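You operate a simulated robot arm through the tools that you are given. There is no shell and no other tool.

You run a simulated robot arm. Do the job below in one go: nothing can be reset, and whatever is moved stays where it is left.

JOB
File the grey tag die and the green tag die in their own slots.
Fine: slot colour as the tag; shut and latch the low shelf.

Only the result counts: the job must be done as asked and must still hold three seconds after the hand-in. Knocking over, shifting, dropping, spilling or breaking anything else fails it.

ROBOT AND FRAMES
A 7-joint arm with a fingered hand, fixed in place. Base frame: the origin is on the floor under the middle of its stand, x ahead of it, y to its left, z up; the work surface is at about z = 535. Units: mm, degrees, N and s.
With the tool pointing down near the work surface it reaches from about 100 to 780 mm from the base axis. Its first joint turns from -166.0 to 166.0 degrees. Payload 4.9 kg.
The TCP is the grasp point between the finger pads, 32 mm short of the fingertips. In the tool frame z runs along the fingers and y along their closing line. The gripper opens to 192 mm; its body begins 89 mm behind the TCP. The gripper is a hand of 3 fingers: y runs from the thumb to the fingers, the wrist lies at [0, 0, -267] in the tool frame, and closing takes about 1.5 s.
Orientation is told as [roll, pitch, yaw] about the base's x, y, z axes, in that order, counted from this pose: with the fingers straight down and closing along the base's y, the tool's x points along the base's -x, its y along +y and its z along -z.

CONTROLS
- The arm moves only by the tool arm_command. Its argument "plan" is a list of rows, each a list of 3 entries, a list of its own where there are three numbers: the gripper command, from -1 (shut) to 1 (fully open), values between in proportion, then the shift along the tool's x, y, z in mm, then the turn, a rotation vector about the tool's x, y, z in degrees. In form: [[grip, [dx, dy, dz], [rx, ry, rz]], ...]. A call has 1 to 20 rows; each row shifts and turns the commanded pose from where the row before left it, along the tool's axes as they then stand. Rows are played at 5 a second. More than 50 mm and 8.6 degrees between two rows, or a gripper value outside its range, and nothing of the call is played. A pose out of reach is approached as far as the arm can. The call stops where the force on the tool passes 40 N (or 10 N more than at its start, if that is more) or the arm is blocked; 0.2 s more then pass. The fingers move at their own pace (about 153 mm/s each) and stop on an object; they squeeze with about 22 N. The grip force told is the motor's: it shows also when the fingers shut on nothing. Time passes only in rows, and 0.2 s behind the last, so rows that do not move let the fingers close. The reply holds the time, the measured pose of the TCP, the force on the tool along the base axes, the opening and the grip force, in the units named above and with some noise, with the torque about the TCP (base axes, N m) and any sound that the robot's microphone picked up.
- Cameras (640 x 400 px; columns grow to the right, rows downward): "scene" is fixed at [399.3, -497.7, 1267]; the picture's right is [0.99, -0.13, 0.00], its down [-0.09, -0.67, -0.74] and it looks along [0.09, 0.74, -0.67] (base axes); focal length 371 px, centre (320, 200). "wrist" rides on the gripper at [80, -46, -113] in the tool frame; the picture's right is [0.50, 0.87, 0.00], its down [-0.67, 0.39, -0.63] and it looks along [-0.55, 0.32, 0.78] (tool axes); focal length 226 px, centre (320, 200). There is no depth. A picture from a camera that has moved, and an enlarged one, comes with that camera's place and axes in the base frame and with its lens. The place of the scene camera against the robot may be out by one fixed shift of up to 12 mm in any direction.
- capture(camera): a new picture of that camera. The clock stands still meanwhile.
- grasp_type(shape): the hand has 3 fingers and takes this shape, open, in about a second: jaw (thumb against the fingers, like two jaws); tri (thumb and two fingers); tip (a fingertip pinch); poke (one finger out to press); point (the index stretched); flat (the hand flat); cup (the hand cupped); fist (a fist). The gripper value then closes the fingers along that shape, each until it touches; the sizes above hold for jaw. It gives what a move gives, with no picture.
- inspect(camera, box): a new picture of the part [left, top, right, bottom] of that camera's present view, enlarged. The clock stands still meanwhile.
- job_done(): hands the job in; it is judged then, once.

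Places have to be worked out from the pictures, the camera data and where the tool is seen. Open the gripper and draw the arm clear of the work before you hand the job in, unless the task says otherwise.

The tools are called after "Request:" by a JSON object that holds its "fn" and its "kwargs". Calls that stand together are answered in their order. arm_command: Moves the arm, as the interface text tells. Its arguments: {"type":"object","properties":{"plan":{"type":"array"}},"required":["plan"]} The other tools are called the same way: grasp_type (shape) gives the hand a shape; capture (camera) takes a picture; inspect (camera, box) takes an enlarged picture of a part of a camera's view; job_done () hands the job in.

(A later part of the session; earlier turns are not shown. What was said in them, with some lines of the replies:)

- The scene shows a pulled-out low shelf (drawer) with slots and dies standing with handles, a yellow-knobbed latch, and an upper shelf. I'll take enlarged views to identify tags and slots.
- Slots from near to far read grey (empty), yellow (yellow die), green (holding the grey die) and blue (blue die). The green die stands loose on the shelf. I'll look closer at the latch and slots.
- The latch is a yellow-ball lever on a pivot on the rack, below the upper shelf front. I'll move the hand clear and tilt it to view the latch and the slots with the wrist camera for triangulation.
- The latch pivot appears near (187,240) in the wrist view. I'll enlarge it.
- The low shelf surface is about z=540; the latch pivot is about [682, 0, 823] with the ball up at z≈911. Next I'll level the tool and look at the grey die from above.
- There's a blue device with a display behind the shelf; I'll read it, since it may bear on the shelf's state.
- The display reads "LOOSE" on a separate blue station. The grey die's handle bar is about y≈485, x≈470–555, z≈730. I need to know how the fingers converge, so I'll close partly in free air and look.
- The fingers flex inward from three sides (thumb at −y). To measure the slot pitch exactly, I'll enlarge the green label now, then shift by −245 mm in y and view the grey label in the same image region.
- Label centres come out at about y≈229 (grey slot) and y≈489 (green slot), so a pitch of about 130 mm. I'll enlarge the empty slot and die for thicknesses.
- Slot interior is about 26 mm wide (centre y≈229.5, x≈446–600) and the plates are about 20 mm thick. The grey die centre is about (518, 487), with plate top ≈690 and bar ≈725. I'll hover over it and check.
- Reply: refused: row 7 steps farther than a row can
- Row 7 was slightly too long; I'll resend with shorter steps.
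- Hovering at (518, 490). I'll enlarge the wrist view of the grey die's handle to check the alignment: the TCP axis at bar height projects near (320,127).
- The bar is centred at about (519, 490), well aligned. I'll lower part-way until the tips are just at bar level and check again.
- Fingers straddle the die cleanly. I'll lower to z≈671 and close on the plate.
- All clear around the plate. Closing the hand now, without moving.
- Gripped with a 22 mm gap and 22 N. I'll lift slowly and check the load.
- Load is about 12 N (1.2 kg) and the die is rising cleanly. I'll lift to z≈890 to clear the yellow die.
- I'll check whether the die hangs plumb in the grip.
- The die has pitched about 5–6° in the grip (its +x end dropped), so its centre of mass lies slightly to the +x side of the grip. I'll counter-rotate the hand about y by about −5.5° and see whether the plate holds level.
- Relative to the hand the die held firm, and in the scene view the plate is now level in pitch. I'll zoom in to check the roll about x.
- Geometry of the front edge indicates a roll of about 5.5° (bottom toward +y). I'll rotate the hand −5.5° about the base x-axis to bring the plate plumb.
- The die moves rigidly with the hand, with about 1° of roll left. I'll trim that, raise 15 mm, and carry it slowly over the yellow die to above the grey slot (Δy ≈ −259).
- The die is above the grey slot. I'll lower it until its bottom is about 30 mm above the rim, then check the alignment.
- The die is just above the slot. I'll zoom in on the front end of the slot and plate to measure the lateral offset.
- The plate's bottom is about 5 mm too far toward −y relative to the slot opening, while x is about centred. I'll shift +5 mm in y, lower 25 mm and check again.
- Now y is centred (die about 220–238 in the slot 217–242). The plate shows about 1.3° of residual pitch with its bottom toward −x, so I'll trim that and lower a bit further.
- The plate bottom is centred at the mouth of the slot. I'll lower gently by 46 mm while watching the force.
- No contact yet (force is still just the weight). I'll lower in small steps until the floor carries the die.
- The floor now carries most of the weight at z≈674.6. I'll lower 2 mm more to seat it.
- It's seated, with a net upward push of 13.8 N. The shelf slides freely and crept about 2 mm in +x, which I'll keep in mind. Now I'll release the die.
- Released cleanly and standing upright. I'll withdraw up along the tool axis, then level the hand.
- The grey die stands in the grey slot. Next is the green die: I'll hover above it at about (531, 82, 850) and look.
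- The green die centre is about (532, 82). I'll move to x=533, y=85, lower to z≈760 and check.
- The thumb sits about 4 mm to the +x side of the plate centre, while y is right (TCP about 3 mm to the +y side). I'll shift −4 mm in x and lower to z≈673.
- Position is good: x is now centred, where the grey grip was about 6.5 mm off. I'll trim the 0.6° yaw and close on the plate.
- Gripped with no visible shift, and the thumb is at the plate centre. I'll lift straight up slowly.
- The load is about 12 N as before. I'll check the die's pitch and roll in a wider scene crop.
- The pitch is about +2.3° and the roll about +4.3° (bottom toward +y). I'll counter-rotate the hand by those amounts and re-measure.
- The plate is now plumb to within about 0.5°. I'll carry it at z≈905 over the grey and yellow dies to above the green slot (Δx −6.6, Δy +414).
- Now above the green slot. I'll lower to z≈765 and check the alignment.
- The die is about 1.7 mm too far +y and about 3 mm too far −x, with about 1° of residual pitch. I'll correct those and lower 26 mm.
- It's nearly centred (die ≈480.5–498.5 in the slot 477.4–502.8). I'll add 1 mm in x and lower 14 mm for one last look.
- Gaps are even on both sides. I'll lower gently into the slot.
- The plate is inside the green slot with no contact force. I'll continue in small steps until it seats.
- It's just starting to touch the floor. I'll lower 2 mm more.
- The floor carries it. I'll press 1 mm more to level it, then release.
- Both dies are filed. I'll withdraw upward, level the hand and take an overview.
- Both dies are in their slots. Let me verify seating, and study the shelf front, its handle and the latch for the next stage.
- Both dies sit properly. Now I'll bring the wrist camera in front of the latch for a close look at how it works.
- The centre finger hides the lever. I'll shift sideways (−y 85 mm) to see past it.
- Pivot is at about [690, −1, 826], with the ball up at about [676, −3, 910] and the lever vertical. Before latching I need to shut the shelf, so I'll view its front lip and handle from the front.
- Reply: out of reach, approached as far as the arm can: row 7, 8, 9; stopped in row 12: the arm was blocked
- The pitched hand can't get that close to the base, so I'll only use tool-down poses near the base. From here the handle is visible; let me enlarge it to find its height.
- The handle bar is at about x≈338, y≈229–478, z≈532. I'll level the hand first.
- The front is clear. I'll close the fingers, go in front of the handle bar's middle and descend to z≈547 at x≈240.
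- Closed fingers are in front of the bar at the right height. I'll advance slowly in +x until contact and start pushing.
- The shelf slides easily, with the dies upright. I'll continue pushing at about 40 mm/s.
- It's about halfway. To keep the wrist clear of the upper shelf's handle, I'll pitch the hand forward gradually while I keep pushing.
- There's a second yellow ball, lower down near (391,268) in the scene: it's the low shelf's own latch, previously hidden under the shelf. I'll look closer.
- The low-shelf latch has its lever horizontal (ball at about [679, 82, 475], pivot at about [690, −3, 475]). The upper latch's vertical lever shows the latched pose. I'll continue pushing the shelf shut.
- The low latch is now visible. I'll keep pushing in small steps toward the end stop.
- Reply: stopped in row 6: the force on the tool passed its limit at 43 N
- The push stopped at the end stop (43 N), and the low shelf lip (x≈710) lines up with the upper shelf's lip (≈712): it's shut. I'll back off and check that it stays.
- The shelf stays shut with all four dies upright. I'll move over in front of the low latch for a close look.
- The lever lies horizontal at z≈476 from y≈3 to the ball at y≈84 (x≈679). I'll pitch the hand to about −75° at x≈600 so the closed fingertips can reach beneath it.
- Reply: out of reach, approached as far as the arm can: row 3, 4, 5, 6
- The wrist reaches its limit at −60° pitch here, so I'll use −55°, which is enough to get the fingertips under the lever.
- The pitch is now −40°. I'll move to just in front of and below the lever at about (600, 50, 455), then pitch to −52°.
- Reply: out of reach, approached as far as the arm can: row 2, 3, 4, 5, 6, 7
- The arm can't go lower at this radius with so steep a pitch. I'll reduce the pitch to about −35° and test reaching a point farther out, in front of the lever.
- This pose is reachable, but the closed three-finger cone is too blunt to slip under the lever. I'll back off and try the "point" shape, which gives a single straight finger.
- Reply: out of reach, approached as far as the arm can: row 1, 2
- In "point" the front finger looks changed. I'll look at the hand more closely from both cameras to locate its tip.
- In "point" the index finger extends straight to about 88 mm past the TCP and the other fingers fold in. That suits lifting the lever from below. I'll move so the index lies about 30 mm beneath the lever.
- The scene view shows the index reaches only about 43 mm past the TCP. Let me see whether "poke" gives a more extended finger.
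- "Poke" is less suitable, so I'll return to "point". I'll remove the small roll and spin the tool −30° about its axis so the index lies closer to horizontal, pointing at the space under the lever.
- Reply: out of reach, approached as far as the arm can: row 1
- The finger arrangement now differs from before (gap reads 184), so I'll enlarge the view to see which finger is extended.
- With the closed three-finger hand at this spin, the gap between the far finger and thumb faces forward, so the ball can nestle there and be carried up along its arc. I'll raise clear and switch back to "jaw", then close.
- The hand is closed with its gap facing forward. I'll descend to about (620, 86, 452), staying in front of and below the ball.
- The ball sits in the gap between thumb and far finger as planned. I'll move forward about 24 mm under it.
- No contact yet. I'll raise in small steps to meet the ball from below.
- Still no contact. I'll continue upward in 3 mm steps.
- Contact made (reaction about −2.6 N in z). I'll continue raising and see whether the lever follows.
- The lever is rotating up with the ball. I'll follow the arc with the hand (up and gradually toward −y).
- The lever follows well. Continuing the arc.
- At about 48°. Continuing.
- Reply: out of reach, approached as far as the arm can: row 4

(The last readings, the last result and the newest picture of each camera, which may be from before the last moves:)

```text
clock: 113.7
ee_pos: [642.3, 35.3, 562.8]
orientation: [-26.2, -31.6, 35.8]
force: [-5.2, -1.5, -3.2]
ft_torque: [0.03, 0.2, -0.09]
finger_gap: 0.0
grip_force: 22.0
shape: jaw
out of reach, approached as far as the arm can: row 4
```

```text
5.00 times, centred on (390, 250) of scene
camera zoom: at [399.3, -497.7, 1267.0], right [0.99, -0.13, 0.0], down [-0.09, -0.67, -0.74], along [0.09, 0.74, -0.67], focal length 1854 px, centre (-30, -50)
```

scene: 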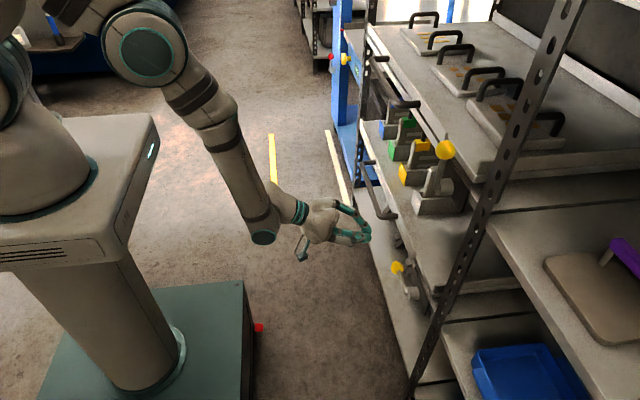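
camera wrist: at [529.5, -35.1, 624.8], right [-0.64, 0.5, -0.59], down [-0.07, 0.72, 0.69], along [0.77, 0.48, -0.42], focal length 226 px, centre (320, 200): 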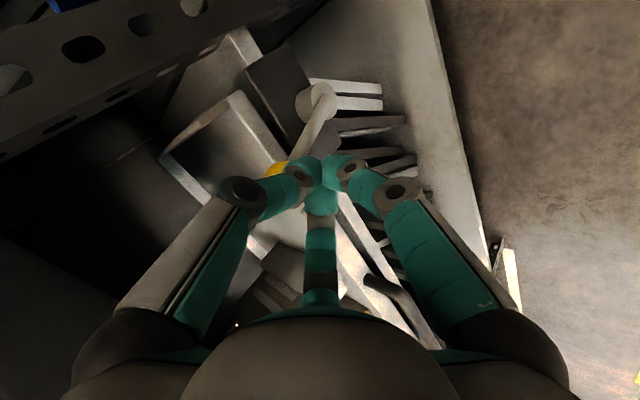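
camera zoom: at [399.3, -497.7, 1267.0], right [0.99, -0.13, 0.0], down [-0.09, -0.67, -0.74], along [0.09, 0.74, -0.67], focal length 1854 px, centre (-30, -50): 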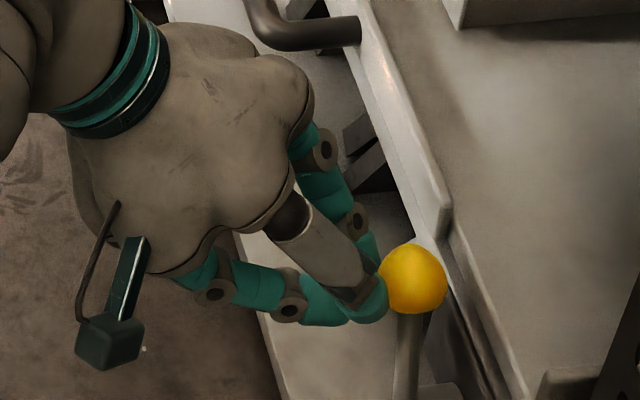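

The lever is at about 75°, and the arm is near a joint limit in this twist. I'll untwist the tool (+7° per row), which also sweeps the far finger toward −y, while shifting −y.

Request:
{"fn": "arm_command", "kwargs": {"plan": [[-1, [2, -3.45, 0.31], [0, 0, 7]], [-1, [1.57, -3.67, 0.31], [0, 0, 7]], [-1, [1.1, -3.83, 0.31], [0, 0, 7]], [-1, [0, 0, 0], [0, 0, 0]]]}}

Request:
{"fn": "capture", "kwargs": {"camera": "wrist"}}

Request:
{"fn": "inspect", "kwargs": {"camera": "scene", "box": [350, 210, 430, 290]}}

```text
clock: 114.7
ee_pos: [646.2, 27.7, 563.0]
orientation: [-12.3, -38.6, 11.3]
force: [0.4, -0.3, -0.2]
ft_torque: [0.01, -0.01, 0.0]
finger_gap: 0.0
grip_force: 22.5
shape: jaw
out of reach, approached as far as the arm can: row 3
```

```text
taken
camera wrist: at [514.9, -19.8, 608.6], right [-0.44, 0.77, -0.46], down [0.09, 0.54, 0.84], along [0.9, 0.33, -0.3], focal length 226 px, centre (320, 200)
```

wrist: 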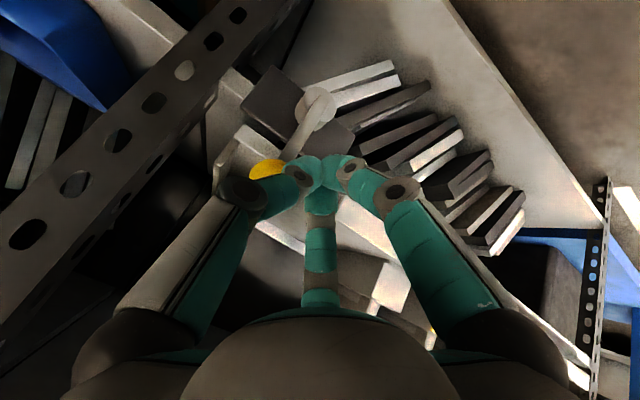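

```text
5.00 times, centred on (390, 250) of scene
camera zoom: at [399.3, -497.7, 1267.0], right [0.99, -0.13, 0.0], down [-0.09, -0.67, -0.74], along [0.09, 0.74, -0.67], focal length 1854 px, centre (-30, -50)
```

zoom: 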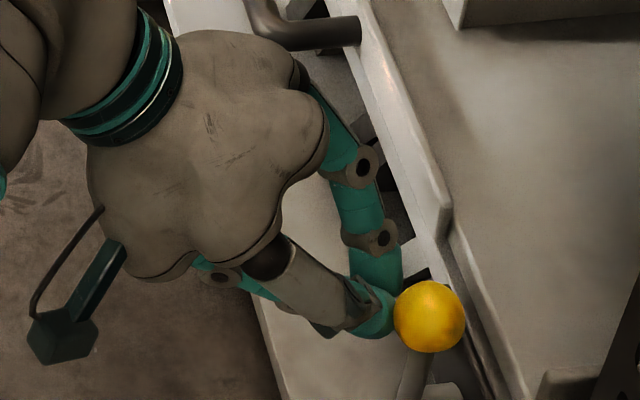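

The ball is now at about y≈−4, z≈565, which is about vertical, and contact is released. I'll check it against the upper latch.

Request:
{"fn": "inspect", "kwargs": {"camera": "scene", "box": [360, 120, 480, 320]}}

Request:
{"fn": "inspect", "kwargs": {"camera": "wrist", "box": [220, 60, 380, 220]}}

```text
2.00 times, centred on (420, 220) of scene
camera zoom: at [399.3, -497.7, 1267.0], right [0.99, -0.13, 0.0], down [-0.09, -0.67, -0.74], along [0.09, 0.74, -0.67], focal length 742 px, centre (120, 160)
```

zoom: 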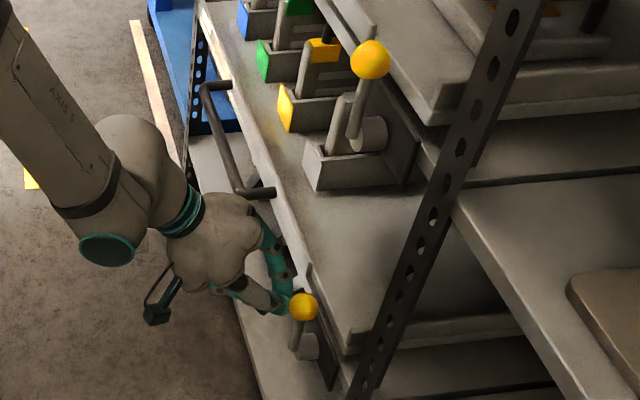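

```text
2.50 times, centred on (300, 140) of wrist
camera zoom: at [514.9, -19.8, 608.6], right [-0.44, 0.77, -0.46], down [0.09, 0.54, 0.84], along [0.9, 0.33, -0.3], focal length 565 px, centre (370, 350)
```

zoom: 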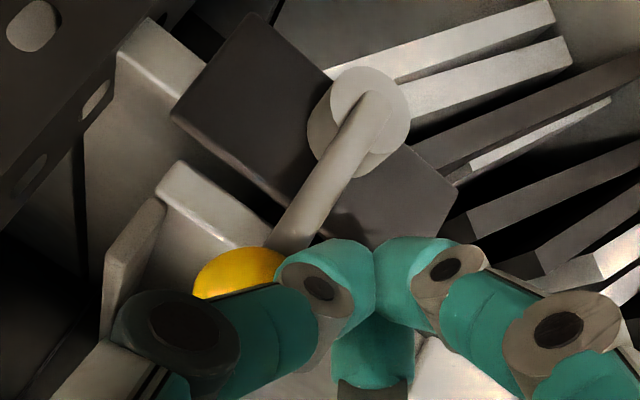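

It matches the expected vertical pose to within a few degrees. I'll push gently a few millimetres more in −y to make sure it's fully against its stop.

Request:
{"fn": "arm_command", "kwargs": {"plan": [[-1, [0.46, -2.95, 0.27], [0, 0, 0]], [-1, [0.46, -2.95, 0.27], [0, 0, 0]], [-1, [0.46, -2.95, 0.27], [0, 0, 0]], [-1, [0, 0, 0], [0, 0, 0]]]}}

Request:
{"fn": "inspect", "kwargs": {"camera": "scene", "box": [350, 210, 430, 290]}}

Request:
{"fn": "inspect", "kwargs": {"camera": "wrist", "box": [220, 60, 380, 220]}}

```text
clock: 115.7
ee_pos: [648.2, 26.7, 562.5]
orientation: [-12.4, -38.5, 11.5]
force: [0.1, -0.1, 0.3]
ft_torque: [-0.02, -0.03, 0.0]
finger_gap: 0.1
grip_force: 21.9
shape: jaw
out of reach, approached as far as the arm can: row 2
```

```text
5.00 times, centred on (390, 250) of scene
camera zoom: at [399.3, -497.7, 1267.0], right [0.99, -0.13, 0.0], down [-0.09, -0.67, -0.74], along [0.09, 0.74, -0.67], focal length 1854 px, centre (-30, -50)
```

zoom: 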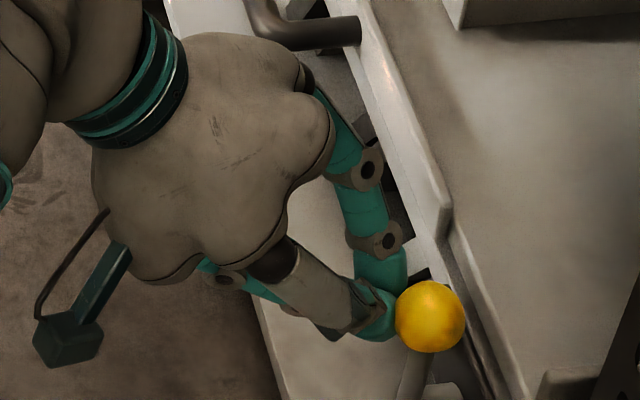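

```text
2.50 times, centred on (300, 140) of wrist
camera zoom: at [516.9, -21.4, 608.4], right [-0.44, 0.77, -0.46], down [0.09, 0.54, 0.84], along [0.89, 0.33, -0.3], focal length 565 px, centre (370, 350)
```

zoom: 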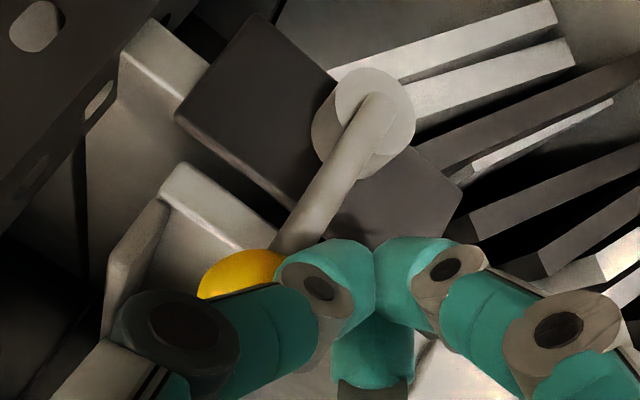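

The arm is limited in this pose, so I'll back straight off in −x and inspect the lever unobstructed.

Request:
{"fn": "arm_command", "kwargs": {"plan": [[-1, [9.6, 0.75, -8], [0, 0, 0]], [-1, [19.2, 1.5, -16], [0, 0, 0]], [-1, [19.2, 1.5, -16], [0, 0, 0]], [-1, [0, 0, 0], [0, 0, 0]]]}}

Request:
{"fn": "inspect", "kwargs": {"camera": "scene", "box": [370, 230, 450, 310]}}

Request:
{"fn": "inspect", "kwargs": {"camera": "scene", "box": [405, 130, 485, 210]}}

Request:
{"fn": "capture", "kwargs": {"camera": "wrist"}}

```text
clock: 116.7
ee_pos: [593.6, 47.7, 564.1]
orientation: [-12.3, -38.5, 11.5]
force: [0.3, -0.1, -0.4]
ft_torque: [0.01, -0.01, 0.02]
finger_gap: 0.1
grip_force: 21.8
shape: jaw
out of reach, approached as far as the arm can: row 1, 2, 3
```

```text
5.00 times, centred on (410, 270) of scene
camera zoom: at [399.3, -497.7, 1267.0], right [0.99, -0.13, 0.0], down [-0.09, -0.67, -0.74], along [0.09, 0.74, -0.67], focal length 1854 px, centre (-130, -150)
```

zoom: 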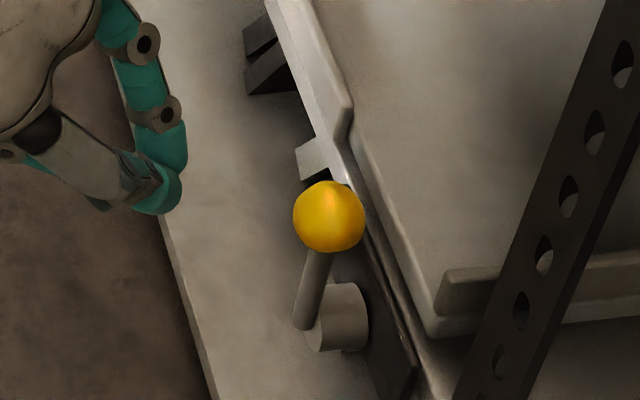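

```text
5.00 times, centred on (445, 170) of scene
camera zoom: at [399.3, -497.7, 1267.0], right [0.99, -0.13, 0.0], down [-0.09, -0.67, -0.74], along [0.09, 0.74, -0.67], focal length 1854 px, centre (-305, 350)
```

zoom: 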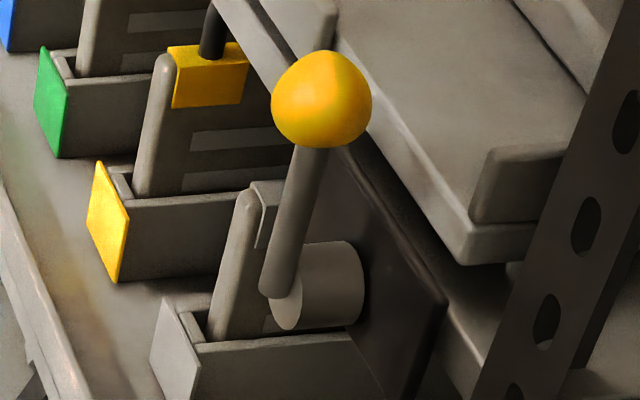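

```text
taken
camera wrist: at [462.5, 0.3, 610.2], right [-0.44, 0.77, -0.46], down [0.09, 0.54, 0.84], along [0.89, 0.33, -0.3], focal length 226 px, centre (320, 200)
```

wrist: 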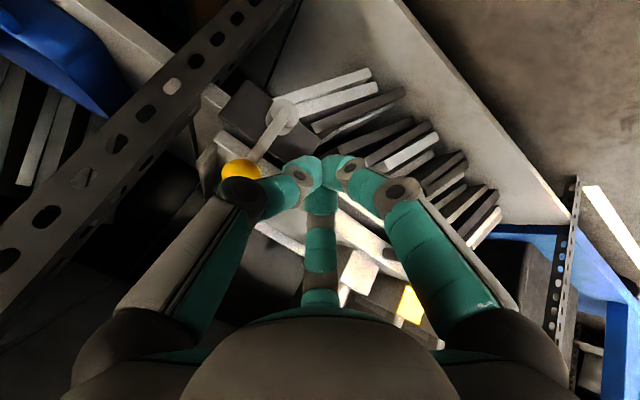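

The lower lever now stands like the upper one (ball within about 1 mm of the same relative place). I'll compare both shelves' handles at high zoom to confirm the low shelf is fully home.

Request:
{"fn": "inspect", "kwargs": {"camera": "scene", "box": [370, 50, 450, 130]}}

Request:
{"fn": "inspect", "kwargs": {"camera": "scene", "box": [350, 150, 430, 230]}}

Request:
{"fn": "inspect", "kwargs": {"camera": "scene", "box": [440, 140, 520, 220]}}

Request:
{"fn": "inspect", "kwargs": {"camera": "scene", "box": [400, 250, 480, 330]}}

```text
5.00 times, centred on (410, 90) of scene
camera zoom: at [399.3, -497.7, 1267.0], right [0.99, -0.13, 0.0], down [-0.09, -0.67, -0.74], along [0.09, 0.74, -0.67], focal length 1854 px, centre (-130, 750)
```

zoom: 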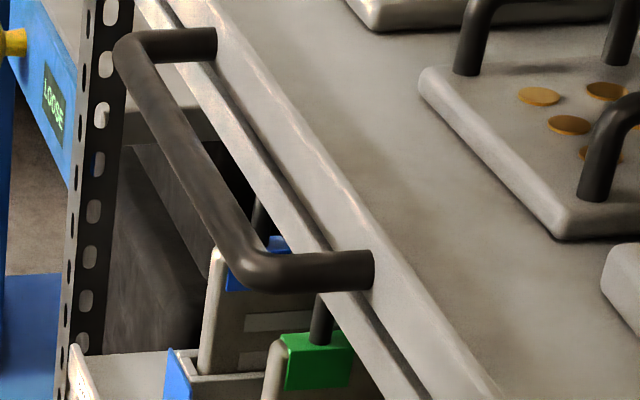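

```text
5.00 times, centred on (390, 190) of scene
camera zoom: at [399.3, -497.7, 1267.0], right [0.99, -0.13, 0.0], down [-0.09, -0.67, -0.74], along [0.09, 0.74, -0.67], focal length 1854 px, centre (-30, 250)
```

zoom: 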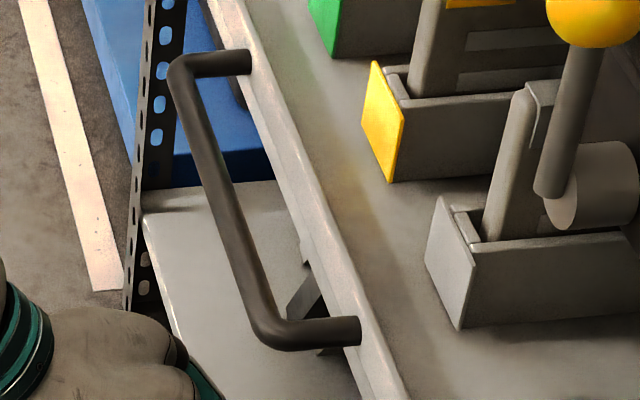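

```text
5.00 times, centred on (480, 180) of scene
camera zoom: at [399.3, -497.7, 1267.0], right [0.99, -0.13, 0.0], down [-0.09, -0.67, -0.74], along [0.09, 0.74, -0.67], focal length 1854 px, centre (-480, 300)
```

zoom: 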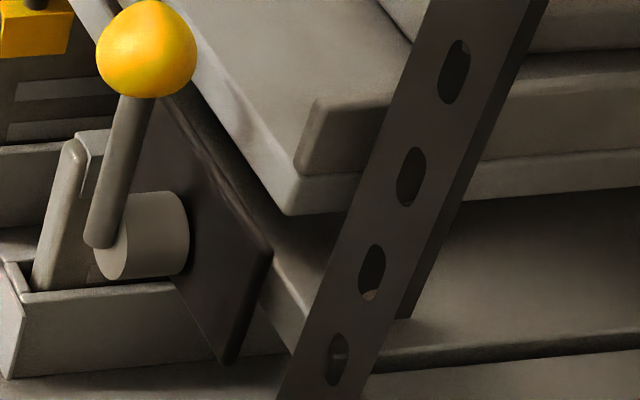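

```text
5.00 times, centred on (440, 290) of scene
camera zoom: at [399.3, -497.7, 1267.0], right [0.99, -0.13, 0.0], down [-0.09, -0.67, -0.74], along [0.09, 0.74, -0.67], focal length 1854 px, centre (-280, -250)
```

zoom: 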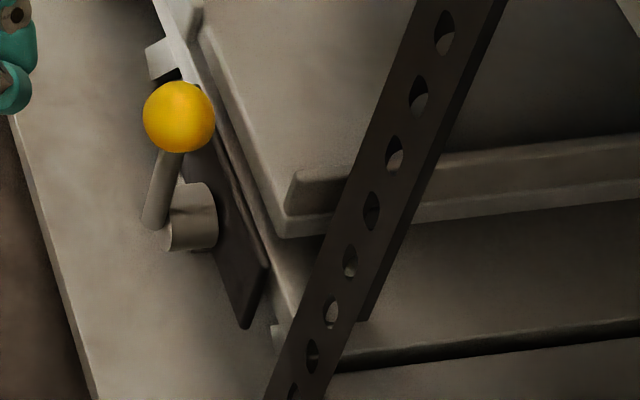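

Handle and corner comparisons agree to about 1 mm, so the low shelf is fully shut, and its lever stands up like the upper latch. I'll now level the hand while backing off, then rise clear.

Request:
{"fn": "arm_command", "kwargs": {"plan": [[-1, [9.4, 0.7, -7.5], [-1.6, 7.88, 1.34]], [-1, [10.4, 0.5, -6], [-1.6, 7.88, 1.34]], [-1, [11.1, 0.3, -4.5], [-1.6, 7.88, 1.34]], [-1, [11.6, 0.2, -2.9], [-1.6, 7.88, 1.34]], [-1, [11.9, 0, -1.5], [-1.6, 7.88, 1.34]], [-1, [0, 0, 0], [0, 0, 0]]]}}

Request:
{"fn": "capture", "kwargs": {"camera": "scene"}}

```text
clock: 118.1
ee_pos: [530.0, 44.0, 555.7]
orientation: [-0.9, -5.9, 1.7]
force: [13.1, 1.2, 7.7]
ft_torque: [-0.16, 1.5, -0.03]
finger_gap: 0.0
grip_force: 21.8
shape: jaw
out of reach, approached as far as the arm can: row 5
```

```text
taken
```

scene: 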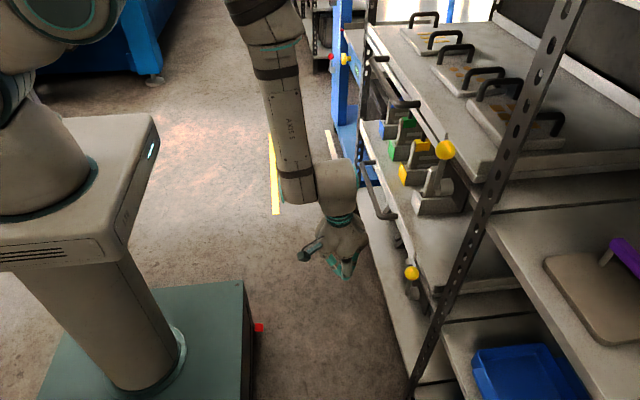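

There's an unexpected 13 N contact on the hand, possibly against the robot's own arm. I'll inspect before moving.

Request:
{"fn": "inspect", "kwargs": {"camera": "scene", "box": [260, 130, 420, 300]}}

Request:
{"fn": "capture", "kwargs": {"camera": "wrist"}}

```text
2.35 times, centred on (340, 215) of scene
camera zoom: at [399.3, -497.7, 1267.0], right [0.99, -0.13, 0.0], down [-0.09, -0.67, -0.74], along [0.09, 0.74, -0.67], focal length 873 px, centre (273, 165)
```

zoom: 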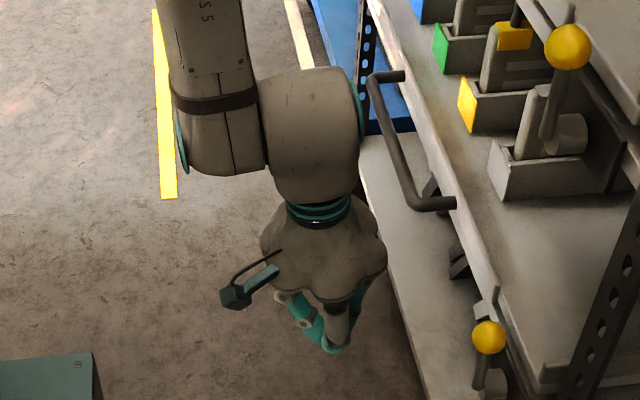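

```text
taken
camera wrist: at [439.0, -2.0, 662.2], right [-0.52, 0.85, -0.07], down [0.59, 0.42, 0.69], along [0.61, 0.32, -0.72], focal length 226 px, centre (320, 200)
```

wrist: 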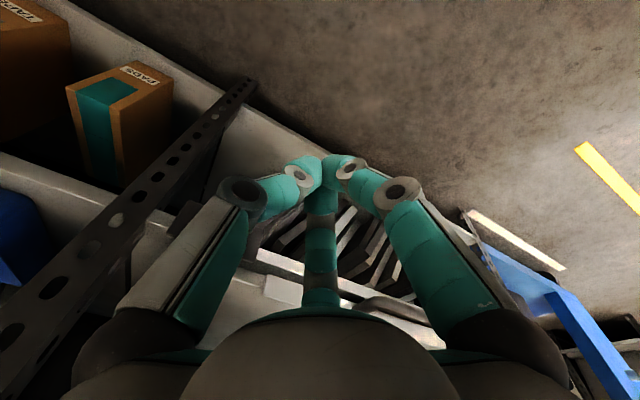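

The hand is in free air, so the reading may be a transient. I'll hold still for a moment and re-read.

Request:
{"fn": "arm_command", "kwargs": {"plan": [[-1, [0, 0, 0], [0, 0, 0]], [-1, [0, 0, 0], [0, 0, 0]], [-1, [0, 0, 0], [0, 0, 0]]]}}

Request:
{"fn": "inspect", "kwargs": {"camera": "scene", "box": [260, 130, 420, 300]}}

```text
clock: 118.9
ee_pos: [535.4, 44.9, 561.1]
orientation: [-0.9, -6.5, 1.6]
force: [0.8, 0.4, 0.1]
ft_torque: [-0.01, 0.03, -0.02]
finger_gap: 0.0
grip_force: 22.2
shape: jaw
```

```text
2.35 times, centred on (340, 215) of scene
camera zoom: at [399.3, -497.7, 1267.0], right [0.99, -0.13, 0.0], down [-0.09, -0.67, -0.74], along [0.09, 0.74, -0.67], focal length 873 px, centre (273, 165)
```

zoom: 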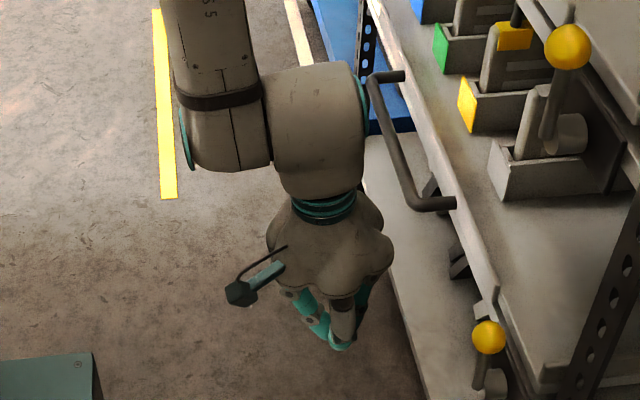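

It was a transient from the arm's motion, and forces are now zero. I'll rise smoothly and retreat well clear.

Request:
{"fn": "arm_command", "kwargs": {"plan": [[-1, [0, 0, -15], [0, 0, 0]], [-1, [0, 0, -25], [0, 0, 0]], [-1, [0, 0, -30], [0, 0, 0]], [-1, [0, 0, -30], [0, 0, 0]], [-1, [0, 0, -30], [0, 0, 0]], [-1, [0, 0, -30], [0, 0, 0]], [-1, [0, 0, -30], [0, 0, 0]], [-1, [0, 0, -30], [0, 0, 0]], [-1, [15, 20, -15], [0, 2, 0]], [-1, [25, 25, 0], [0, 2, 0]], [-1, [25, 25, 0], [0, 2, 0]], [-1, [25, 25, 0], [0, 0, 0]], [-1, [20, 25, 0], [0, 0, 0]], [-1, [0, 0, 0], [0, 0, 0]]]}}

Request:
{"fn": "capture", "kwargs": {"camera": "scene"}}

Request:
{"fn": "capture", "kwargs": {"camera": "wrist"}}

```text
clock: 121.9
ee_pos: [382.2, 162.4, 779.0]
orientation: [-0.9, -0.5, 1.6]
force: [-0.6, 0.1, -0.2]
ft_torque: [0.02, 0.01, 0.06]
finger_gap: 0.1
grip_force: 22.0
shape: jaw
out of reach, approached as far as the arm can: row 2, 3
```

```text
taken
```

scene: 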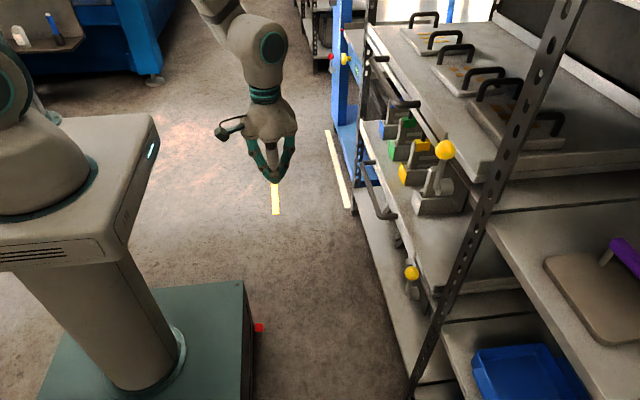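

```text
taken
camera wrist: at [302.8, 116.3, 893.3], right [-0.52, 0.85, -0.02], down [0.65, 0.42, 0.63], along [0.55, 0.32, -0.78], focal length 226 px, centre (320, 200)
```

wrist: 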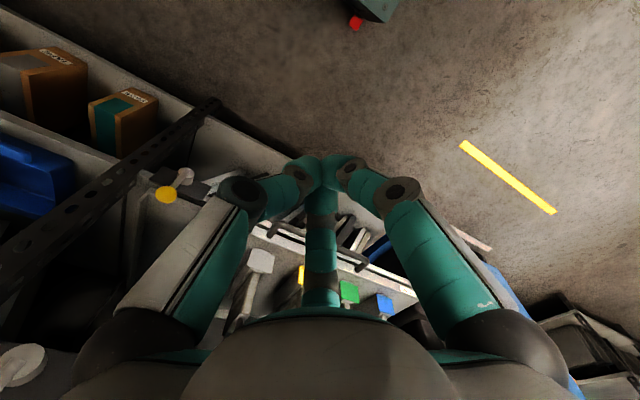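

Clear of the work. I'll open the hand and do a final check of the dies, shelf and both latch levers.

Request:
{"fn": "arm_command", "kwargs": {"plan": [[1, [0, 0, -20], [0, 0, 0]], [1, [0, 0, -20], [0, 0, 0]], [1, [0, 0, 0], [0, 0, 0]], [1, [0, 0, 0], [0, 0, 0]], [1, [0, 0, 0], [0, 0, 0]], [1, [0, 0, 0], [0, 0, 0]], [1, [0, 0, 0], [0, 0, 0]], [1, [0, 0, 0], [0, 0, 0]]]}}

Request:
{"fn": "inspect", "kwargs": {"camera": "scene", "box": [370, 230, 450, 310]}}

Request:
{"fn": "inspect", "kwargs": {"camera": "scene", "box": [340, 80, 480, 220]}}

Request:
{"fn": "inspect", "kwargs": {"camera": "wrist", "box": [130, 150, 450, 350]}}

```text
clock: 123.7
ee_pos: [383.4, 162.7, 819.5]
orientation: [-0.8, -0.5, 1.6]
force: [0.4, 0.5, 0.2]
ft_torque: [0.03, 0.01, -0.04]
finger_gap: 191.9
grip_force: 0.0
shape: jaw
```

```text
5.00 times, centred on (410, 270) of scene
camera zoom: at [399.3, -497.7, 1267.0], right [0.99, -0.13, 0.0], down [-0.09, -0.67, -0.74], along [0.09, 0.74, -0.67], focal length 1854 px, centre (-130, -150)
```

zoom: 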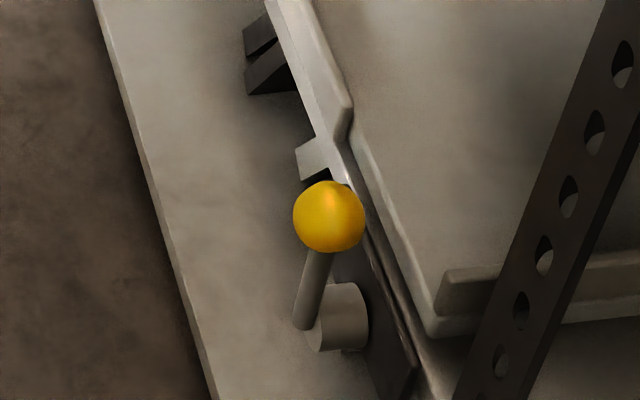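

```text
2.86 times, centred on (410, 150) of scene
camera zoom: at [399.3, -497.7, 1267.0], right [0.99, -0.13, 0.0], down [-0.09, -0.67, -0.74], along [0.09, 0.74, -0.67], focal length 1060 px, centre (63, 343)
```

zoom: 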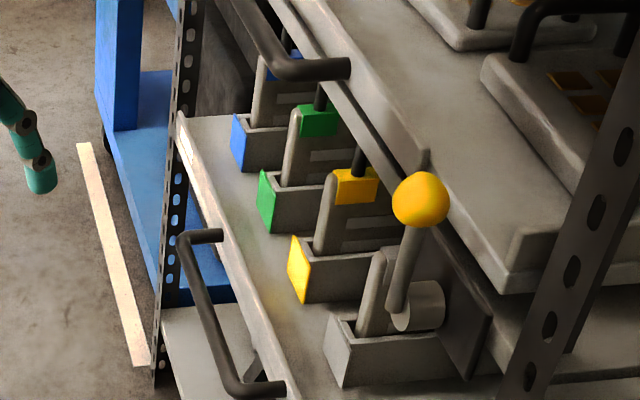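

```text
2.00 times, centred on (290, 250) of wrist
camera zoom: at [303.6, 117.1, 933.2], right [-0.52, 0.85, -0.02], down [0.65, 0.42, 0.63], along [0.55, 0.32, -0.78], focal length 452 px, centre (380, 100)
```

zoom: 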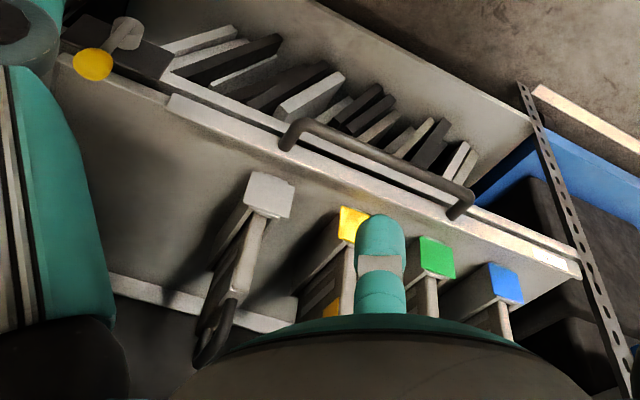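

Final check: the grey die is in the grey slot and the green die in the green slot, with yellow and blue untouched. The low shelf is fully in and its latch lever is up, holding steady like the upper one. The hand is open and clear, so I'm handing in.

Request:
{"fn": "job_done", "kwargs": {}}

```text
The job is handed in.
```

I filed both dies, shut the low shelf and turned its latch lever up, then handed the job in. The hand-in gave no pass or fail result, so I can't say how it was judged.

- **Dies:** The grey tag die had been sitting in the green slot. I moved it to the grey slot, then put the green tag die in the green slot. The yellow and blue dies stayed in theirs.
- **Shelf:** I pushed the low shelf in until it hit its end stop. Its handle and front corner line up with the upper shelf's to about 1 mm.
- **Latch:** I raised the lever from horizontal to upright, matching the upper shelf's lever to about 1°. The lever held steady after I let go. No click was heard, and I did not tug the shelf to test it. I took "lever up" as latched because the upper shelf is shut with its lever up.
- **Hand:** It is open and clear of the work.
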